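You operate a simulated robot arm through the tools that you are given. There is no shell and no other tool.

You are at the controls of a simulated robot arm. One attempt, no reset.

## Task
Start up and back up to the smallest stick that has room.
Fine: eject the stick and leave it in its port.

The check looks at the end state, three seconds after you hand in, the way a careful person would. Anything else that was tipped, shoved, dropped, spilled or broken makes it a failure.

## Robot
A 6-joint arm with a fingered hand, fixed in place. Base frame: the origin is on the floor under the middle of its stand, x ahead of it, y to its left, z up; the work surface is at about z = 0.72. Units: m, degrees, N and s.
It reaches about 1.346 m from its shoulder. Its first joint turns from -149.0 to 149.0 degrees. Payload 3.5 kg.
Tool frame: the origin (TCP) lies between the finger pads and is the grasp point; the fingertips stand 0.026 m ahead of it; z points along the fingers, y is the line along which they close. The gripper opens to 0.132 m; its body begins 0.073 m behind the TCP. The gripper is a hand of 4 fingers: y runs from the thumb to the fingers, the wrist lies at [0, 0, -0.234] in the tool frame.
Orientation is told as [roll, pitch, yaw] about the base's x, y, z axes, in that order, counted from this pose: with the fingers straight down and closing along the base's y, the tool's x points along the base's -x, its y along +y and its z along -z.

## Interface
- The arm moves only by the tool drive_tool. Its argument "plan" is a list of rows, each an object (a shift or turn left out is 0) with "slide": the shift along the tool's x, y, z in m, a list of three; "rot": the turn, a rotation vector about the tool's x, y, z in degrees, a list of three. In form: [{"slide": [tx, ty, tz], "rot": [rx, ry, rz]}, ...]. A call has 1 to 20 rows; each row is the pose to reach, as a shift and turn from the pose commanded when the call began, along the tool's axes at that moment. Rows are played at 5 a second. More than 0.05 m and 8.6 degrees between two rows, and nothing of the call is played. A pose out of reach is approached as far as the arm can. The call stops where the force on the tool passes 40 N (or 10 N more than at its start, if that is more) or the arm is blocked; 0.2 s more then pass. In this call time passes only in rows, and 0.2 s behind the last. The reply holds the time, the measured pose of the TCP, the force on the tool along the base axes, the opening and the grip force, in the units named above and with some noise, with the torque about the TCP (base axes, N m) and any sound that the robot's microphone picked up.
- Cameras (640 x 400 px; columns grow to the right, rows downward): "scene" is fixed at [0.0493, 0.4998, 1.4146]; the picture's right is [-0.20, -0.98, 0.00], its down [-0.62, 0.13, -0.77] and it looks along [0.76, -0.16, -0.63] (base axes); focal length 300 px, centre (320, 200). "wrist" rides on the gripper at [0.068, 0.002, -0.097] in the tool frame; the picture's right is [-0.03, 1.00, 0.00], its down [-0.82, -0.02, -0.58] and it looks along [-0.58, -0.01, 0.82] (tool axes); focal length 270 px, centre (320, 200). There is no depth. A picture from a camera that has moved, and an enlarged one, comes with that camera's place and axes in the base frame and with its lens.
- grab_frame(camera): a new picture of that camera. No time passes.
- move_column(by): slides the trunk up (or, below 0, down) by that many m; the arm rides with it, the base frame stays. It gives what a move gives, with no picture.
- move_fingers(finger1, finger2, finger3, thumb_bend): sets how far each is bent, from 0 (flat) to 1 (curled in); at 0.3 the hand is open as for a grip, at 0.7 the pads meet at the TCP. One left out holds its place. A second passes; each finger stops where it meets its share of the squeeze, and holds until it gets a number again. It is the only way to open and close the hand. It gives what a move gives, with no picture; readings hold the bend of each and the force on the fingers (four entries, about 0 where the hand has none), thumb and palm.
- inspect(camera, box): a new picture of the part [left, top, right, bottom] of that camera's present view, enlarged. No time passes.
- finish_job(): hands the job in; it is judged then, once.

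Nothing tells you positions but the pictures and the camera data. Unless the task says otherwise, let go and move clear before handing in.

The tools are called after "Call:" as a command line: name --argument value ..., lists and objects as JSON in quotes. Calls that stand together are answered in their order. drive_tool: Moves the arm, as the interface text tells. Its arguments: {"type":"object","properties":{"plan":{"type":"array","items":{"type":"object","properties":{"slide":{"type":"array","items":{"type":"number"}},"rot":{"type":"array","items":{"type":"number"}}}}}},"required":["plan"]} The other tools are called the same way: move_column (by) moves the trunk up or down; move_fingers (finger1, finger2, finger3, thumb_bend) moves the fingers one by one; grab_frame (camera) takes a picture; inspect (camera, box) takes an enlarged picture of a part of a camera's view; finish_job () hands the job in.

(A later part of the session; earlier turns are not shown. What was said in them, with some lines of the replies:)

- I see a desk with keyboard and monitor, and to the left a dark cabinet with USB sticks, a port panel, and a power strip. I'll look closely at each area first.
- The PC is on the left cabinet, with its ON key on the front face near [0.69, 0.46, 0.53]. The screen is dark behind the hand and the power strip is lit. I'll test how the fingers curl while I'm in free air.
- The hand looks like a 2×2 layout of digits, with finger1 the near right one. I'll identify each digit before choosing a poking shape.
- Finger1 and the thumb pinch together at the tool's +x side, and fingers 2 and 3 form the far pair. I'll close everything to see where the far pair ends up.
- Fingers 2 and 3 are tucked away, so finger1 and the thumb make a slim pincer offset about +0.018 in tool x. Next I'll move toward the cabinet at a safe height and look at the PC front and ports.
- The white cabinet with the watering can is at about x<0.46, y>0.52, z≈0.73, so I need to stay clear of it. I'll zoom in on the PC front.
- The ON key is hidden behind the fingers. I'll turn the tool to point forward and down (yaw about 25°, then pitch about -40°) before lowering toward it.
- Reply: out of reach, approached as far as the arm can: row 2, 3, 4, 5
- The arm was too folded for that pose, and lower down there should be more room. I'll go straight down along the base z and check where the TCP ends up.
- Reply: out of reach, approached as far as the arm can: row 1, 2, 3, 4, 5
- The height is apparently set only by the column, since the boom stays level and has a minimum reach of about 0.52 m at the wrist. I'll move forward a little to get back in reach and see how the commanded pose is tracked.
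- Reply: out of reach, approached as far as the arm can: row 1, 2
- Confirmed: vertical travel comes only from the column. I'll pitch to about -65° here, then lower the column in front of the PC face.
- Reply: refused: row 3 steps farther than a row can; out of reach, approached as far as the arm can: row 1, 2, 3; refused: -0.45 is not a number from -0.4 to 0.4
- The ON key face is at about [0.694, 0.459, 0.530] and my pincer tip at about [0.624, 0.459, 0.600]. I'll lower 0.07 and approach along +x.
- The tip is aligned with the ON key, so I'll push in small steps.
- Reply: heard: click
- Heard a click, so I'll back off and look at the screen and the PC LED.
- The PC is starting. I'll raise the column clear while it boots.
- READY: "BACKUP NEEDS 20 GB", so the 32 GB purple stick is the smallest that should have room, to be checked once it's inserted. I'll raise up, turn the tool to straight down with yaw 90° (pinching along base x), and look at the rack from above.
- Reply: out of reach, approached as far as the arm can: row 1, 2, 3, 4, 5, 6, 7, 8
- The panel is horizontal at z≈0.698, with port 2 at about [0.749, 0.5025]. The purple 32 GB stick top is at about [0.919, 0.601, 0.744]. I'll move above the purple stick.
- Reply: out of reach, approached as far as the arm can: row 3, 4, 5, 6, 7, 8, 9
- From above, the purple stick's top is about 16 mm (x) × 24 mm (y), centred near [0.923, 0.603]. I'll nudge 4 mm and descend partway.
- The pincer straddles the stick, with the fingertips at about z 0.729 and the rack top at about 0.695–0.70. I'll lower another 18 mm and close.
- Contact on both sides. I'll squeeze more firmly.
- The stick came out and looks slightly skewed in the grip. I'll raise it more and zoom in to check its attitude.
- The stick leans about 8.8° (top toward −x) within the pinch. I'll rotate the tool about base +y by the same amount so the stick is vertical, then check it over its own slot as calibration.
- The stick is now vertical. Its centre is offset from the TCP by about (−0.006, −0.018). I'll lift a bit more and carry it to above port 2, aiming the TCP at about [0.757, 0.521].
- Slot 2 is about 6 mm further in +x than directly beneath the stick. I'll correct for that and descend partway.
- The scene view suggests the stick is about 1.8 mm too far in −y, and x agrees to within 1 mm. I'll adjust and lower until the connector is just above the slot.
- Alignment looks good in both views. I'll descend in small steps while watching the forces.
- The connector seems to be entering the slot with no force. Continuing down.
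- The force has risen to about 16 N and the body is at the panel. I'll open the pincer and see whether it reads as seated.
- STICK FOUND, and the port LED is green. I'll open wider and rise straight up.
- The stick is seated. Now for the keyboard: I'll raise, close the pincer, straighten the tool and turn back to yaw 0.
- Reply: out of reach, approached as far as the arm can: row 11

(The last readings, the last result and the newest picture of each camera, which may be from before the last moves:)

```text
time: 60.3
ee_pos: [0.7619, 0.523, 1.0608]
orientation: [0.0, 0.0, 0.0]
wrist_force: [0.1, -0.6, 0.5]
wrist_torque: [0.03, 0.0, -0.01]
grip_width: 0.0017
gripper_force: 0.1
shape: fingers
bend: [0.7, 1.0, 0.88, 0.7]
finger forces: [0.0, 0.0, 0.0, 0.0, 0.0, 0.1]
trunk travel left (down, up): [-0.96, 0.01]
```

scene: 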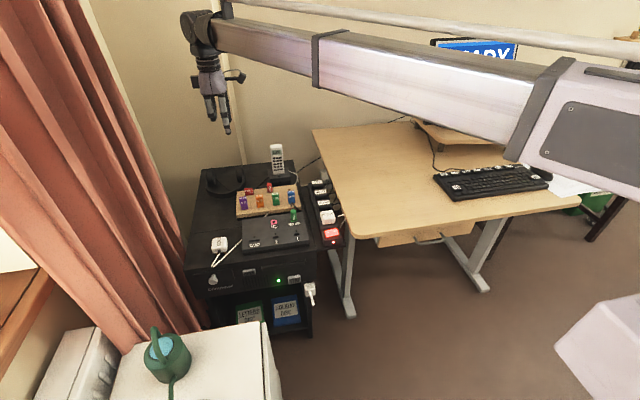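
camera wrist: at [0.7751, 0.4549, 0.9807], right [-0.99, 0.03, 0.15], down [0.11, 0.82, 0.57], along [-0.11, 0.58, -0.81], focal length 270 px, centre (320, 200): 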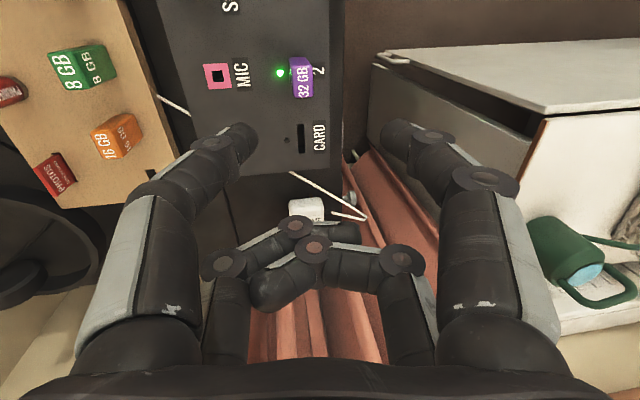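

Call:
drive_tool --plan '[{"slide": [-0.0, -0.045, 0]}, {"slide": [0, -0.09, 0]}, {"slide": [0, -0.135, 0]}, {"slide": [0, -0.18, 0]}, {"slide": [0, -0.225, 0]}, {"slide": [0, -0.27, 0]}, {"slide": [0, -0.315, 0]}, {"slide": [0, -0.36, 0]}, {"slide": [0, -0.405, 0]}, {"slide": [0, -0.45, 0]}, {"slide": [0, -0.495, 0]}, {"slide": [0, -0.54, 0]}, {"slide": [0, -0.585, 0]}, {"slide": [0, -0.63, 0]}, {"slide": [0, -0.675, 0]}, {"slide": [0, -0.72, 0]}, {"slide": [0, -0.765, 0]}, {"slide": [0, -0.783, 0]}]'

Call:
grab_frame --camera "wrist"

Call:
grab_frame --camera "scene"

```text
time: 64.1
ee_pos: [0.7616, -0.2603, 1.0612]
orientation: [0.0, 0.1, 0.0]
wrist_force: [0.2, 0.4, 0.3]
wrist_torque: [0.02, -0.02, 0.02]
grip_width: 0.0011
gripper_force: 0.0
shape: fingers
bend: [0.7, 1.0, 0.88, 0.7]
finger forces: [0.1, 0.0, 0.0, 0.0, 0.1, 0.1]
out of reach, approached as far as the arm can: row 1, 5, 8, 9, 14, 15, 16, 17, 18
trunk travel left (down, up): [-0.96, 0.01]
```

```text
taken
camera wrist: at [0.6927, -0.2585, 1.1589], right [0.03, 1.0, 0.0], down [0.82, -0.02, 0.58], along [0.58, -0.01, -0.82], focal length 270 px, centre (320, 200)
```

wrist: 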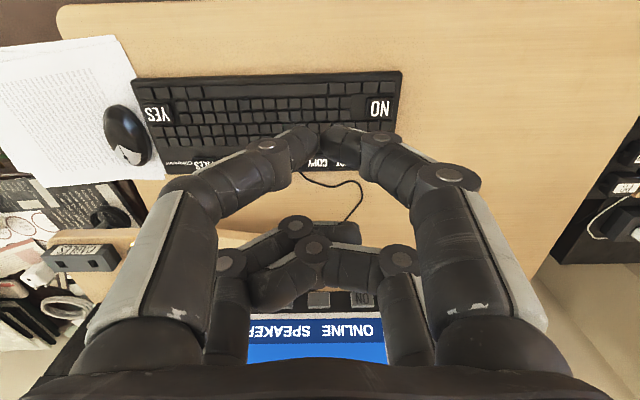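

```text
taken
```

scene: 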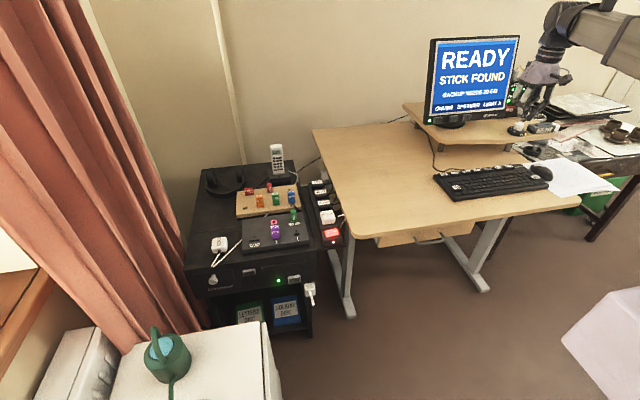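

Call:
inspect --camera "wrist" --box '[120, 50, 420, 237]'

Call:
inspect --camera "scene" --box '[420, 150, 560, 210]'

```text
2.13 times, centred on (270, 144) of wrist
camera zoom: at [0.6927, -0.2585, 1.1589], right [0.03, 1.0, 0.0], down [0.82, -0.02, 0.58], along [0.58, -0.01, -0.82], focal length 577 px, centre (427, 320)
```

zoom: 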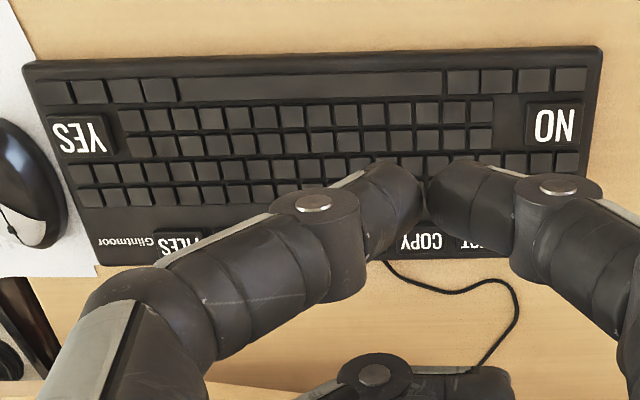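

```text
4.57 times, centred on (490, 180) of scene
camera zoom: at [0.0493, 0.4998, 1.4146], right [-0.2, -0.98, 0.0], down [-0.62, 0.13, -0.77], along [0.76, -0.16, -0.63], focal length 1370 px, centre (-457, 291)
```

zoom: 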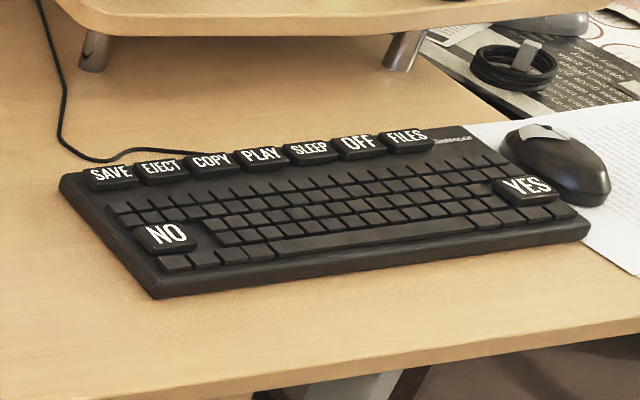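

The keys run SAVE, EJECT, COPY, PLAY, SLEEP, OFF, FILES, and COPY is at about [0.904, −0.267, 0.752]. I'll position over COPY and come down partway.

Call:
drive_tool --plan '[{"slide": [-0.04, -0.002, 0]}, {"slide": [-0.08, -0.004, 0]}, {"slide": [-0.12, -0.006, 0]}, {"slide": [-0.161, -0.007, 0]}]'

Call:
move_column --by -0.22

Call:
grab_frame --camera "wrist"

Call:
inspect --camera "scene" --box '[400, 100, 560, 220]'

```text
time: 65.1
ee_pos: [0.9263, -0.2654, 1.0605]
orientation: [0.0, 0.0, 0.0]
wrist_force: [-0.3, 0.5, -0.1]
wrist_torque: [0.04, 0.03, 0.0]
grip_width: 0.0012
gripper_force: 0.0
shape: fingers
bend: [0.7, 1.0, 0.88, 0.7]
finger forces: [0.0, 0.1, 0.0, 0.0, 0.0, 0.0]
trunk travel left (down, up): [-0.96, 0.01]
```

```text
time: 67.4
ee_pos: [0.9244, -0.2659, 0.8412]
orientation: [0.1, 0.1, -0.1]
wrist_force: [-1.0, -0.3, -0.1]
wrist_torque: [0.0, -0.03, 0.0]
grip_width: 0.0013
gripper_force: 0.0
shape: fingers
bend: [0.7, 1.0, 0.88, 0.7]
finger forces: [0.0, 0.0, 0.0, 0.0, 0.0, 0.0]
trunk travel left (down, up): [-0.74, 0.23]
```

```text
taken
camera wrist: at [0.8559, -0.2639, 0.939], right [0.03, 1.0, 0.0], down [0.82, -0.02, 0.58], along [0.58, -0.01, -0.82], focal length 270 px, centre (320, 200)
```

wrist: 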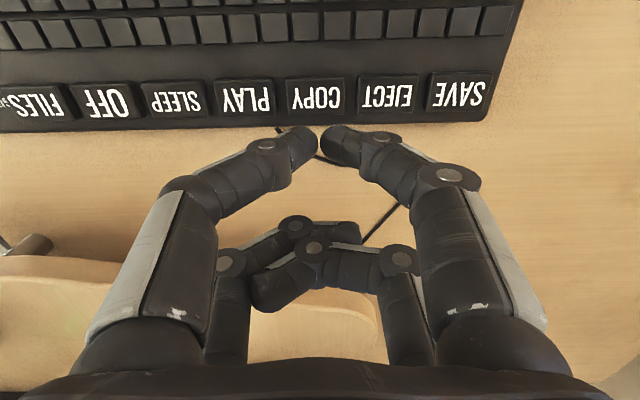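

```text
3.33 times, centred on (480, 160) of scene
camera zoom: at [0.0493, 0.4998, 1.4146], right [-0.2, -0.98, 0.0], down [-0.62, 0.13, -0.77], along [0.76, -0.16, -0.63], focal length 999 px, centre (-213, 333)
```

zoom: 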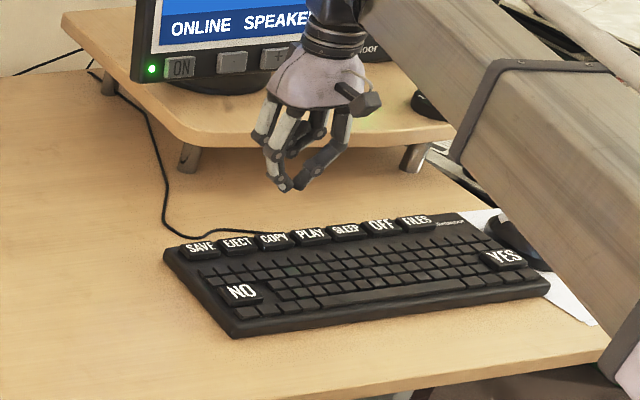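

Call:
drive_tool --plan '[{"slide": [0.002, -0.0015, 0]}]'

Call:
move_column --by -0.05

Call:
grab_frame --camera "wrist"

Call:
inspect --camera "scene" --box '[430, 130, 510, 190]'

```text
time: 67.8
ee_pos: [0.924, -0.2673, 0.8431]
orientation: [0.0, -0.1, -0.1]
wrist_force: [0.3, -0.5, -0.4]
wrist_torque: [0.02, -0.01, 0.01]
grip_width: 0.0016
gripper_force: 0.0
shape: fingers
bend: [0.7, 1.0, 0.88, 0.7]
finger forces: [0.1, 0.1, 0.0, 0.0, 0.1, 0.1]
trunk travel left (down, up): [-0.74, 0.23]
```

```text
time: 68.8
ee_pos: [0.9233, -0.2679, 0.7921]
orientation: [0.1, 0.0, 0.0]
wrist_force: [-0.6, 0.3, -0.4]
wrist_torque: [0.0, -0.01, 0.01]
grip_width: 0.0014
gripper_force: 0.0
shape: fingers
bend: [0.7, 1.0, 0.88, 0.7]
finger forces: [0.0, 0.0, 0.0, 0.0, 0.0, 0.1]
trunk travel left (down, up): [-0.69, 0.28]
```

```text
taken
camera wrist: at [0.8544, -0.2656, 0.889], right [0.03, 1.0, 0.0], down [0.82, -0.02, 0.58], along [0.58, -0.01, -0.82], focal length 270 px, centre (320, 200)
```

wrist: 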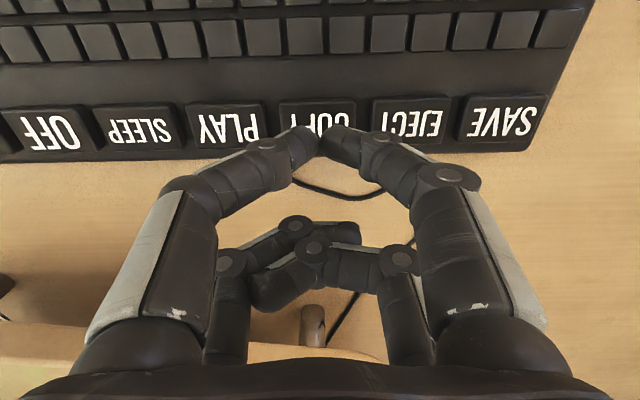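

```text
6.67 times, centred on (470, 160) of scene
camera zoom: at [0.0493, 0.4998, 1.4146], right [-0.2, -0.98, 0.0], down [-0.62, 0.13, -0.77], along [0.76, -0.16, -0.63], focal length 1997 px, centre (-680, 467)
```

zoom: 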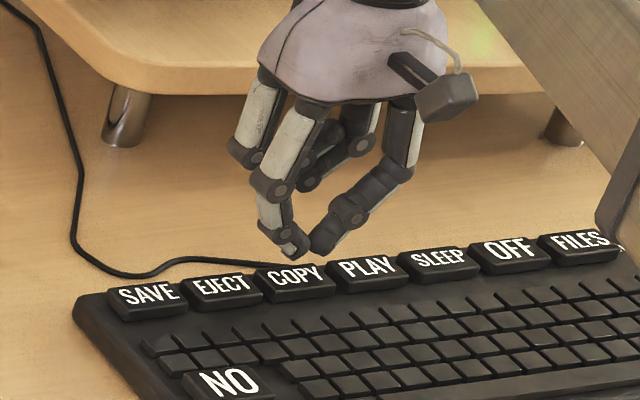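

The tips sit just above COPY. Now I'll press in small steps.

Call:
move_column --by -0.008

Call:
move_column --by -0.003

```text
time: 69.3
ee_pos: [0.9225, -0.2671, 0.783]
orientation: [0.0, 0.0, 0.0]
wrist_force: [-0.3, 0.2, 0.3]
wrist_torque: [0.03, 0.0, -0.01]
grip_width: 0.0015
gripper_force: 0.1
shape: fingers
bend: [0.7, 1.0, 0.88, 0.7]
finger forces: [0.0, 0.0, 0.0, 0.0, 0.1, 0.0]
trunk travel left (down, up): [-0.682, 0.288]
```

```text
time: 69.8
ee_pos: [0.9237, -0.2673, 0.7814]
orientation: [0.1, 0.0, 0.0]
wrist_force: [-0.2, 0.3, -0.3]
wrist_torque: [-0.02, -0.01, 0.02]
grip_width: 0.0015
gripper_force: 0.1
shape: fingers
bend: [0.7, 1.0, 0.88, 0.7]
finger forces: [0.0, 0.0, 0.0, 0.1, 0.1, 0.0]
trunk travel left (down, up): [-0.679, 0.291]
```

Call:
move_column --by -0.003

Call:
inspect --camera "scene" --box '[450, 150, 490, 180]'

```text
time: 70.4
ee_pos: [0.9227, -0.2683, 0.7772]
orientation: [0.0, 0.0, 0.0]
wrist_force: [-1.0, -0.1, 0.9]
wrist_torque: [-0.04, -0.06, -0.02]
grip_width: 0.0016
gripper_force: 0.1
shape: fingers
bend: [0.7, 1.0, 0.88, 0.7]
finger forces: [0.0, 0.0, 0.1, 0.0, 0.1, 0.1]
trunk travel left (down, up): [-0.676, 0.294]
```

```text
13.33 times, centred on (470, 165) of scene
camera zoom: at [0.0493, 0.4998, 1.4146], right [-0.2, -0.98, 0.0], down [-0.62, 0.13, -0.77], along [0.76, -0.16, -0.63], focal length 3995 px, centre (-1680, 667)
```

zoom: 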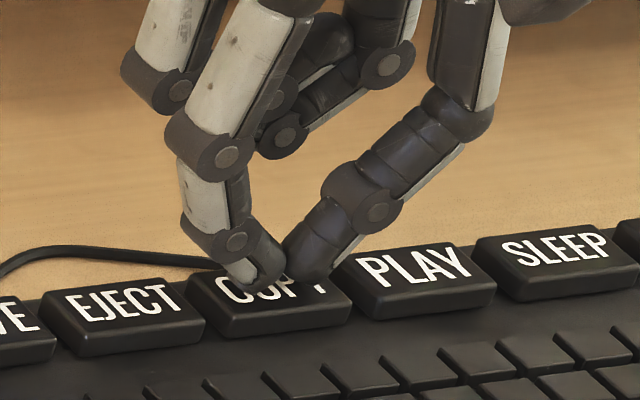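

Call:
move_column --by -0.003

Call:
inspect --camera "scene" --box '[400, 20, 560, 140]'

```text
time: 70.9
ee_pos: [0.9228, -0.2666, 0.7756]
orientation: [-0.1, 0.0, 0.0]
wrist_force: [1.0, 0.2, 1.6]
wrist_torque: [-0.02, 0.02, 0.02]
grip_width: 0.0013
gripper_force: 1.0
shape: fingers
bend: [0.7, 1.0, 0.88, 0.7]
finger forces: [0.7, 0.0, 0.0, 0.0, 0.3, 0.1]
trunk travel left (down, up): [-0.673, 0.297]
```

```text
3.33 times, centred on (480, 80) of scene
camera zoom: at [0.0493, 0.4998, 1.4146], right [-0.2, -0.98, 0.0], down [-0.62, 0.13, -0.77], along [0.76, -0.16, -0.63], focal length 999 px, centre (-213, 600)
```

zoom: 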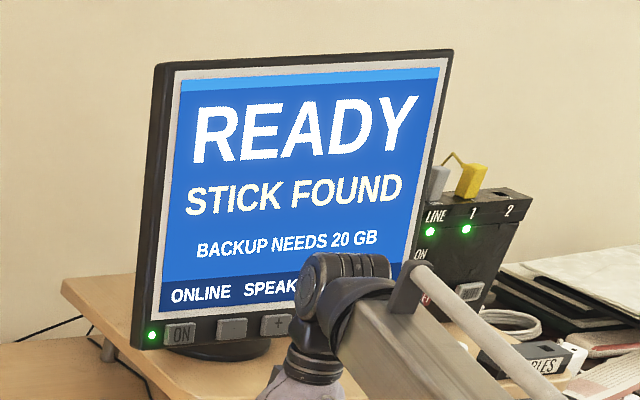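

Contact is starting, so I'll continue the press by 2–3 mm.

Call:
move_column --by -0.003

Call:
inspect --camera "scene" --box '[400, 20, 560, 140]'

```text
time: 71.4
ee_pos: [0.9239, -0.2666, 0.7719]
orientation: [0.0, 0.0, 0.0]
wrist_force: [1.7, 0.6, 2.2]
wrist_torque: [-0.01, 0.03, 0.0]
grip_width: 0.001
gripper_force: 1.1
shape: fingers
bend: [0.7, 1.0, 0.88, 0.7]
finger forces: [1.0, 0.1, 0.0, 0.0, 1.1, 0.0]
trunk travel left (down, up): [-0.67, 0.3]
heard: click
```

```text
3.33 times, centred on (480, 80) of scene
camera zoom: at [0.0493, 0.4998, 1.4146], right [-0.2, -0.98, 0.0], down [-0.62, 0.13, -0.77], along [0.76, -0.16, -0.63], focal length 999 px, centre (-213, 600)
```

zoom: 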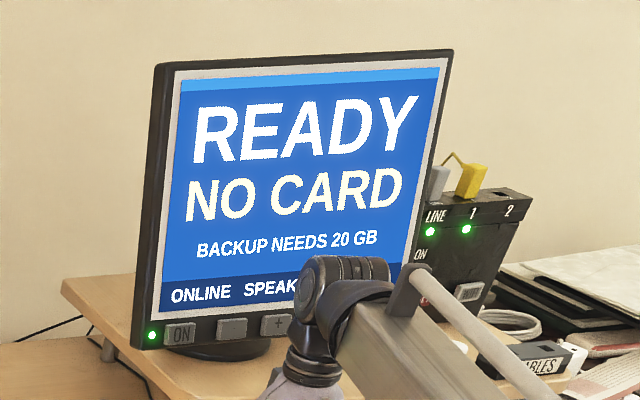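

"NO CARD" means COPY is for the memory card, so SAVE must be the backup key. I'll lift and move over to SAVE, about 96 mm in +y.

Call:
move_column --by 0.03

Call:
drive_tool --plan '[{"slide": [-0.0003, 0.032, 0]}, {"slide": [-0.0006, 0.064, 0]}, {"slide": [-0.001, 0.096, 0]}]'

Call:
grab_frame --camera "wrist"

Call:
inspect --camera "scene" --box '[420, 140, 480, 185]'

Call:
inspect --camera "scene" --box '[400, 20, 560, 140]'

```text
time: 72.2
ee_pos: [0.9239, -0.2671, 0.8017]
orientation: [0.0, 0.0, -0.1]
wrist_force: [0.2, 0.8, -0.5]
wrist_torque: [-0.01, 0.04, 0.01]
grip_width: 0.0013
gripper_force: 0.1
shape: fingers
bend: [0.7, 1.0, 0.88, 0.7]
finger forces: [0.1, 0.0, 0.0, 0.1, 0.0, 0.0]
trunk travel left (down, up): [-0.7, 0.27]
```

```text
time: 73.0
ee_pos: [0.9234, -0.1717, 0.802]
orientation: [0.0, 0.1, 0.1]
wrist_force: [-1.0, 0.0, 0.2]
wrist_torque: [0.01, -0.01, 0.0]
grip_width: 0.0016
gripper_force: 0.2
shape: fingers
bend: [0.7, 1.0, 0.88, 0.7]
finger forces: [0.1, 0.0, 0.0, 0.1, 0.1, 0.0]
trunk travel left (down, up): [-0.7, 0.27]
```

```text
taken
camera wrist: at [0.8545, -0.1698, 0.8989], right [0.03, 1.0, 0.0], down [0.82, -0.02, 0.58], along [0.58, -0.01, -0.82], focal length 270 px, centre (320, 200)
```

wrist: 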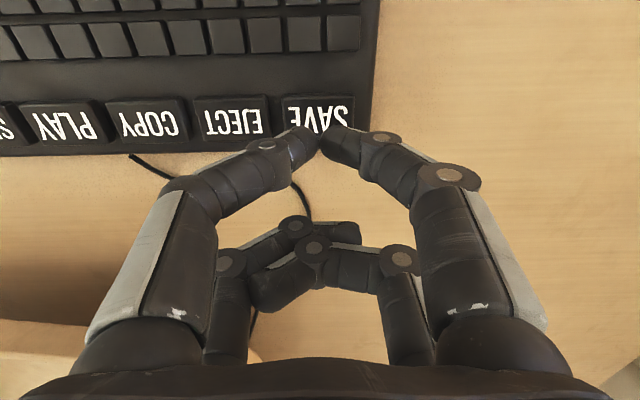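

```text
8.89 times, centred on (450, 162) of scene
camera zoom: at [0.0493, 0.4998, 1.4146], right [-0.2, -0.98, 0.0], down [-0.62, 0.13, -0.77], along [0.76, -0.16, -0.63], focal length 2663 px, centre (-836, 533)
```

zoom: 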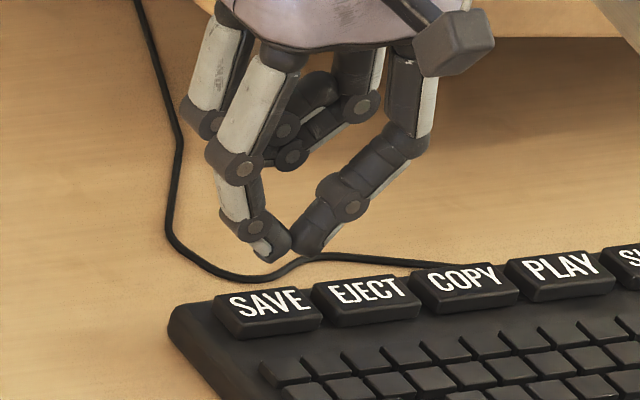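

```text
3.33 times, centred on (480, 80) of scene
camera zoom: at [0.0493, 0.4998, 1.4146], right [-0.2, -0.98, 0.0], down [-0.62, 0.13, -0.77], along [0.76, -0.16, -0.63], focal length 999 px, centre (-213, 600)
```

zoom: 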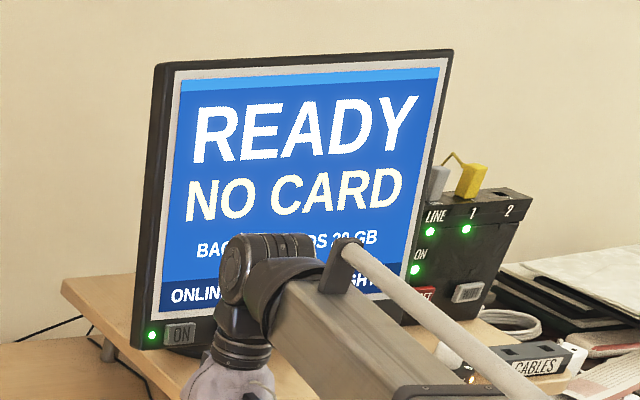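

Aligned over SAVE. I'll lower and press.

Call:
move_column --by -0.023

Call:
move_column --by -0.004

Call:
inspect --camera "scene" --box '[430, 140, 480, 180]'

```text
time: 73.7
ee_pos: [0.9229, -0.1717, 0.7801]
orientation: [0.1, -0.1, 0.0]
wrist_force: [-0.4, -0.5, -0.6]
wrist_torque: [0.03, 0.0, 0.01]
grip_width: 0.0013
gripper_force: 0.1
shape: fingers
bend: [0.7, 1.0, 0.88, 0.7]
finger forces: [0.1, 0.1, 0.0, 0.1, 0.2, 0.1]
trunk travel left (down, up): [-0.677, 0.293]
```

```text
time: 74.2
ee_pos: [0.9231, -0.1719, 0.7745]
orientation: [0.0, 0.0, 0.0]
wrist_force: [-0.3, 0.4, 1.3]
wrist_torque: [0.01, 0.02, 0.0]
grip_width: 0.0011
gripper_force: 0.6
shape: fingers
bend: [0.7, 1.0, 0.88, 0.7]
finger forces: [0.5, 0.1, 0.1, 0.1, 0.4, 0.1]
trunk travel left (down, up): [-0.673, 0.297]
```

```text
10.00 times, centred on (455, 160) of scene
camera zoom: at [0.0493, 0.4998, 1.4146], right [-0.2, -0.98, 0.0], down [-0.62, 0.13, -0.77], along [0.76, -0.16, -0.63], focal length 2996 px, centre (-1030, 600)
```

zoom: 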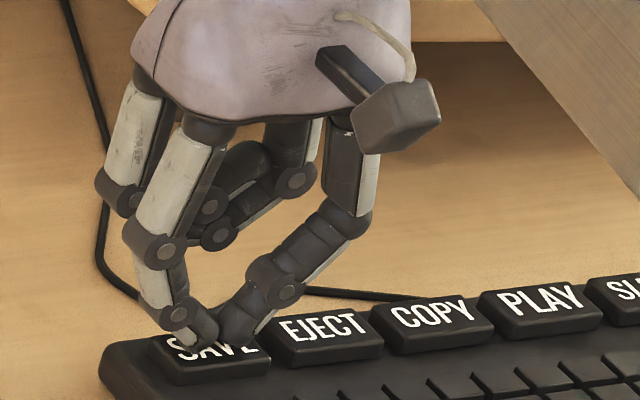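

Call:
move_column --by -0.003

Call:
inspect --camera "scene" --box '[400, 20, 560, 140]'

```text
time: 74.7
ee_pos: [0.9227, -0.1718, 0.7722]
orientation: [0.0, 0.0, 0.0]
wrist_force: [0.6, 1.4, 2.5]
wrist_torque: [0.02, 0.02, 0.06]
grip_width: 0.0009
gripper_force: 1.2
shape: fingers
bend: [0.7, 1.0, 0.88, 0.7]
finger forces: [1.0, 0.0, 0.1, 0.0, 1.1, 0.1]
trunk travel left (down, up): [-0.67, 0.3]
heard: click
```

```text
3.33 times, centred on (480, 80) of scene
camera zoom: at [0.0493, 0.4998, 1.4146], right [-0.2, -0.98, 0.0], down [-0.62, 0.13, -0.77], along [0.76, -0.16, -0.63], focal length 999 px, centre (-213, 600)
```

zoom: 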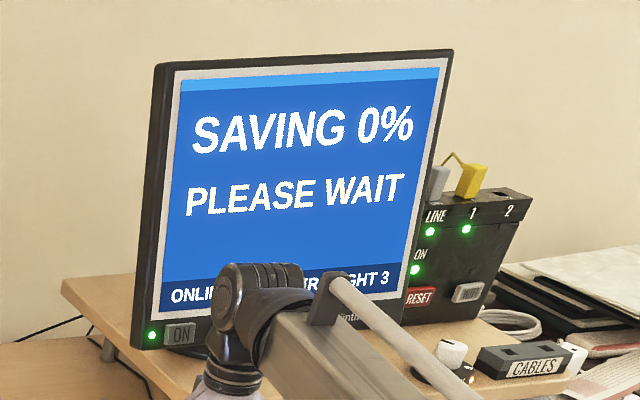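

Saving has started. I'll lift, go over EJECT, and wait for it to finish.

Call:
move_column --by 0.03

Call:
drive_tool --plan '[{"slide": [0.0002, -0.024, 0]}, {"slide": [0.0005, -0.0475, 0]}]'

Call:
inspect --camera "scene" --box '[400, 20, 560, 140]'

Call:
grab_frame --camera "wrist"

Call:
inspect --camera "scene" --box '[420, 140, 480, 185]'

```text
time: 75.5
ee_pos: [0.9227, -0.1715, 0.8021]
orientation: [0.0, 0.0, 0.0]
wrist_force: [0.0, -0.2, -0.7]
wrist_torque: [-0.01, 0.01, -0.01]
grip_width: 0.0011
gripper_force: 0.1
shape: fingers
bend: [0.7, 1.0, 0.88, 0.7]
finger forces: [0.0, 0.1, 0.1, 0.0, 0.0, 0.0]
trunk travel left (down, up): [-0.7, 0.27]
```

```text
time: 76.0
ee_pos: [0.9225, -0.218, 0.8024]
orientation: [0.0, 0.0, 0.0]
wrist_force: [0.1, -0.5, 0.4]
wrist_torque: [-0.01, 0.01, -0.03]
grip_width: 0.0011
gripper_force: 0.0
shape: fingers
bend: [0.7, 1.0, 0.88, 0.7]
finger forces: [0.1, 0.1, 0.1, 0.0, 0.1, 0.1]
trunk travel left (down, up): [-0.7, 0.27]
```

```text
3.33 times, centred on (480, 80) of scene
camera zoom: at [0.0493, 0.4998, 1.4146], right [-0.2, -0.98, 0.0], down [-0.62, 0.13, -0.77], along [0.76, -0.16, -0.63], focal length 999 px, centre (-213, 600)
```

zoom: 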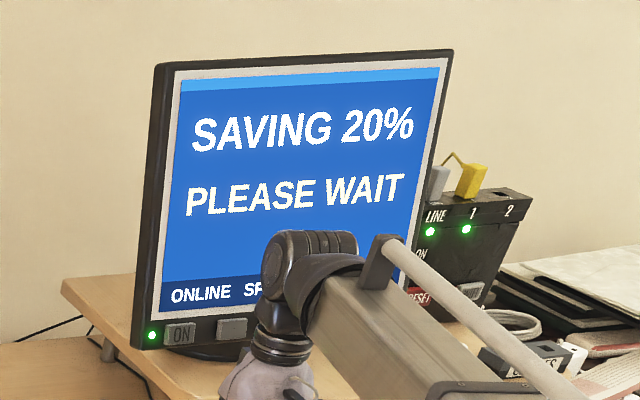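

```text
taken
camera wrist: at [0.8542, -0.2167, 0.8989], right [0.03, 1.0, 0.0], down [0.82, -0.02, 0.58], along [0.58, -0.01, -0.82], focal length 270 px, centre (320, 200)
```

wrist: 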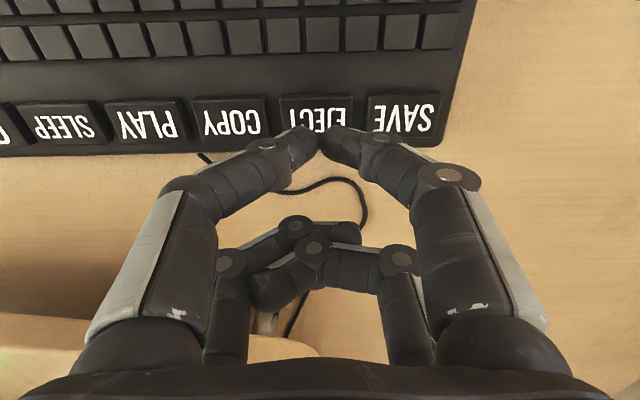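

```text
8.89 times, centred on (450, 162) of scene
camera zoom: at [0.0493, 0.4998, 1.4146], right [-0.2, -0.98, 0.0], down [-0.62, 0.13, -0.77], along [0.76, -0.16, -0.63], focal length 2663 px, centre (-836, 533)
```

zoom: 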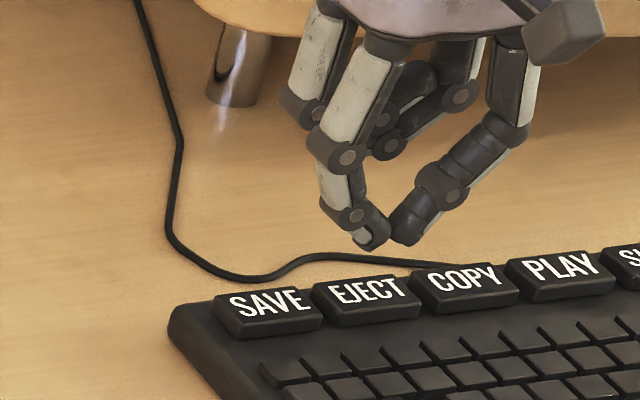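

Call:
drive_tool --plan '[{"slide": [0, 0, 0]}, {"slide": [0, 0, 0]}, {"slide": [0, 0, 0]}, {"slide": [0, 0, 0]}, {"slide": [0, 0, 0]}, {"slide": [0, 0, 0]}, {"slide": [0, 0, 0]}, {"slide": [0, 0, 0]}, {"slide": [0, 0, 0]}, {"slide": [0, 0, 0]}, {"slide": [0, 0, 0]}, {"slide": [0, 0, 0]}, {"slide": [0, 0, 0]}, {"slide": [0, 0, 0]}, {"slide": [0, 0, 0]}, {"slide": [0, 0, 0]}, {"slide": [0, 0, 0]}, {"slide": [0, 0, 0]}, {"slide": [0, 0, 0]}, {"slide": [0, 0, 0]}]'

Call:
inspect --camera "scene" --box '[400, 20, 560, 140]'

```text
time: 80.2
ee_pos: [0.9233, -0.2186, 0.8016]
orientation: [-0.1, 0.0, -0.1]
wrist_force: [0.3, 0.4, -0.2]
wrist_torque: [0.01, 0.0, -0.01]
grip_width: 0.001
gripper_force: 0.1
shape: fingers
bend: [0.7, 1.0, 0.88, 0.7]
finger forces: [0.1, 0.0, 0.0, 0.0, 0.1, 0.0]
trunk travel left (down, up): [-0.7, 0.27]
```

```text
3.33 times, centred on (480, 80) of scene
camera zoom: at [0.0493, 0.4998, 1.4146], right [-0.2, -0.98, 0.0], down [-0.62, 0.13, -0.77], along [0.76, -0.16, -0.63], focal length 999 px, centre (-213, 600)
```

zoom: 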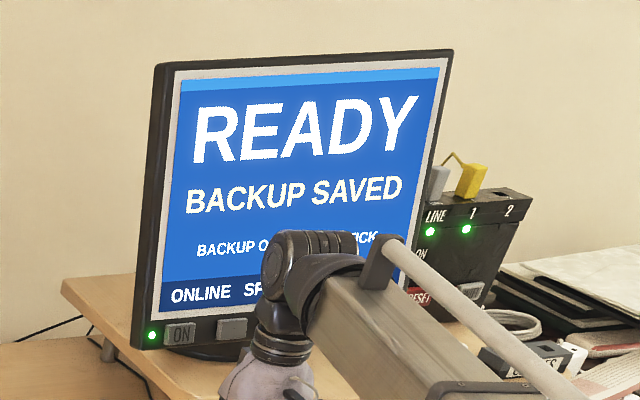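

BACKUP SAVED. Now I'll press EJECT.

Call:
move_column --by -0.027

Call:
inspect --camera "scene" --box '[430, 140, 480, 180]'

Call:
move_column --by -0.003

Call:
inspect --camera "scene" --box '[400, 20, 560, 140]'

```text
time: 81.0
ee_pos: [0.9223, -0.2182, 0.774]
orientation: [0.0, 0.0, 0.0]
wrist_force: [0.8, -0.8, 0.6]
wrist_torque: [0.01, 0.01, -0.01]
grip_width: 0.0012
gripper_force: 0.8
shape: fingers
bend: [0.7, 1.0, 0.88, 0.7]
finger forces: [0.4, 0.1, 0.1, 0.0, 0.4, 0.0]
trunk travel left (down, up): [-0.673, 0.297]
heard: click
```

```text
10.00 times, centred on (455, 160) of scene
camera zoom: at [0.0493, 0.4998, 1.4146], right [-0.2, -0.98, 0.0], down [-0.62, 0.13, -0.77], along [0.76, -0.16, -0.63], focal length 2996 px, centre (-1030, 600)
```

zoom: 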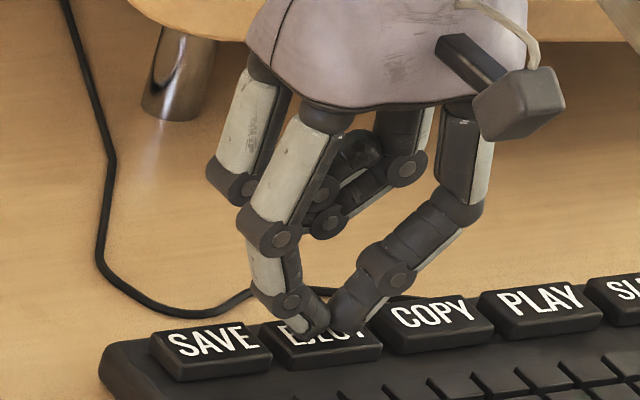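

```text
time: 81.5
ee_pos: [0.9227, -0.2188, 0.772]
orientation: [-0.1, 0.0, -0.1]
wrist_force: [0.4, -0.8, 1.8]
wrist_torque: [-0.02, 0.0, 0.02]
grip_width: 0.001
gripper_force: 0.7
shape: fingers
bend: [0.7, 1.0, 0.88, 0.7]
finger forces: [1.0, 0.0, 0.0, 0.0, 1.0, 0.0]
trunk travel left (down, up): [-0.67, 0.3]
```

```text
3.33 times, centred on (480, 80) of scene
camera zoom: at [0.0493, 0.4998, 1.4146], right [-0.2, -0.98, 0.0], down [-0.62, 0.13, -0.77], along [0.76, -0.16, -0.63], focal length 999 px, centre (-213, 600)
```

zoom: 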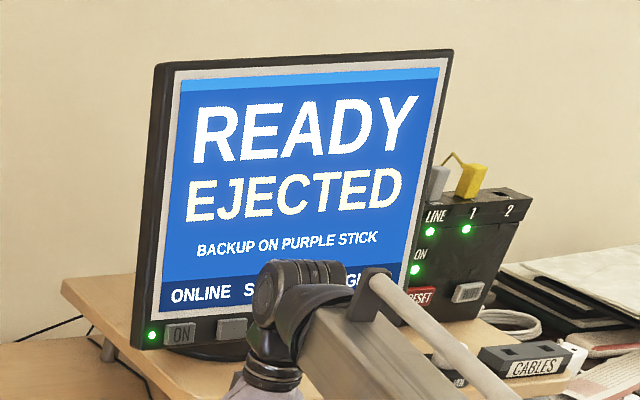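

EJECTED, with "BACKUP ON PURPLE STICK". I'll raise clear and check the final scene.

Call:
move_column --by 0.27

Call:
drive_tool --plan '[{"slide": [0.04, 0.02, 0]}, {"slide": [0.08, 0.04, 0]}, {"slide": [0.12, 0.06, 0]}, {"slide": [0.16, 0.08, 0]}]'

Call:
grab_frame --camera "scene"

Call:
inspect --camera "scene" --box '[190, 140, 350, 260]'

Call:
inspect --camera "scene" --box '[400, 20, 640, 200]'

```text
time: 84.2
ee_pos: [0.9223, -0.2177, 1.0426]
orientation: [0.0, 0.1, 0.0]
wrist_force: [-0.3, -0.6, -0.2]
wrist_torque: [-0.04, 0.0, -0.01]
grip_width: 0.0009
gripper_force: 0.0
shape: fingers
bend: [0.7, 1.0, 0.88, 0.7]
finger forces: [0.0, 0.0, 0.0, 0.1, 0.1, 0.0]
trunk travel left (down, up): [-0.94, 0.03]
```

```text
time: 85.2
ee_pos: [0.7595, -0.1361, 1.0417]
orientation: [0.0, -0.1, 0.0]
wrist_force: [-0.4, 1.1, 0.3]
wrist_torque: [0.0, 0.03, -0.02]
grip_width: 0.0009
gripper_force: 0.0
shape: fingers
bend: [0.7, 1.0, 0.88, 0.7]
finger forces: [0.1, 0.1, 0.0, 0.1, 0.1, 0.0]
trunk travel left (down, up): [-0.94, 0.03]
```

```text
taken
```

scene: 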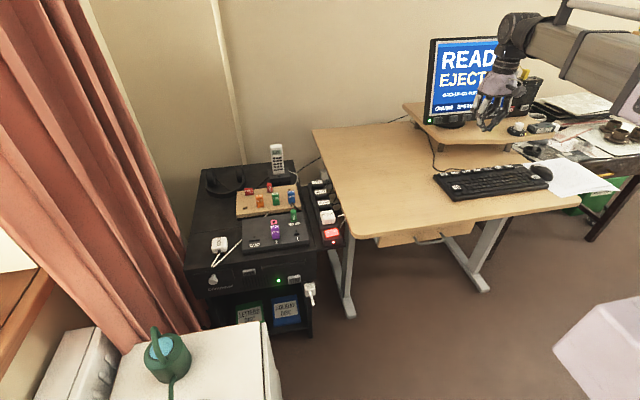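

```text
3.33 times, centred on (270, 200) of scene
camera zoom: at [0.0493, 0.4998, 1.4146], right [-0.2, -0.98, 0.0], down [-0.62, 0.13, -0.77], along [0.76, -0.16, -0.63], focal length 999 px, centre (487, 200)
```

zoom: 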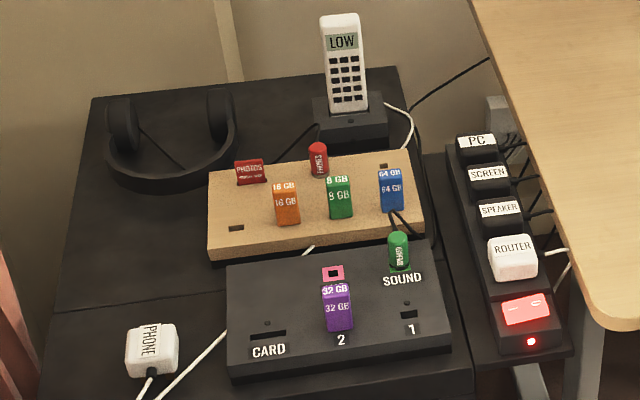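

```text
2.22 times, centred on (520, 110) of scene
camera zoom: at [0.0493, 0.4998, 1.4146], right [-0.2, -0.98, 0.0], down [-0.62, 0.13, -0.77], along [0.76, -0.16, -0.63], focal length 666 px, centre (-124, 400)
```

zoom: 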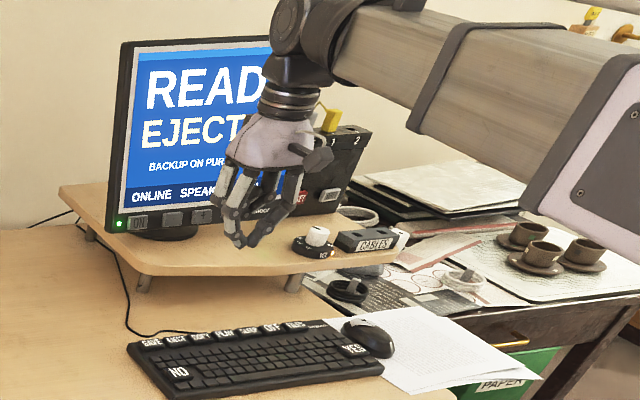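

The backup is on the purple 32 GB stick, it shows as ejected, and the stick is still in port 2. Nothing else has been disturbed and the hand is clear, so I'm handing in.

Call:
finish_job

```text
The job is handed in.
```

The PC is started, and the 20 GB backup is saved on the purple 32 GB stick. The stick is ejected and still in port 2. The screen's last message was "READY / EJECTED / BACKUP ON PURPLE STICK".

The screen asked for 20 GB, which ruled out the 8 GB and 16 GB sticks. I pressed COPY first by mistake; it only showed "NO CARD", and SAVE then ran the backup.

In the last picture nothing else looked moved, and the hand was clear before I handed in.
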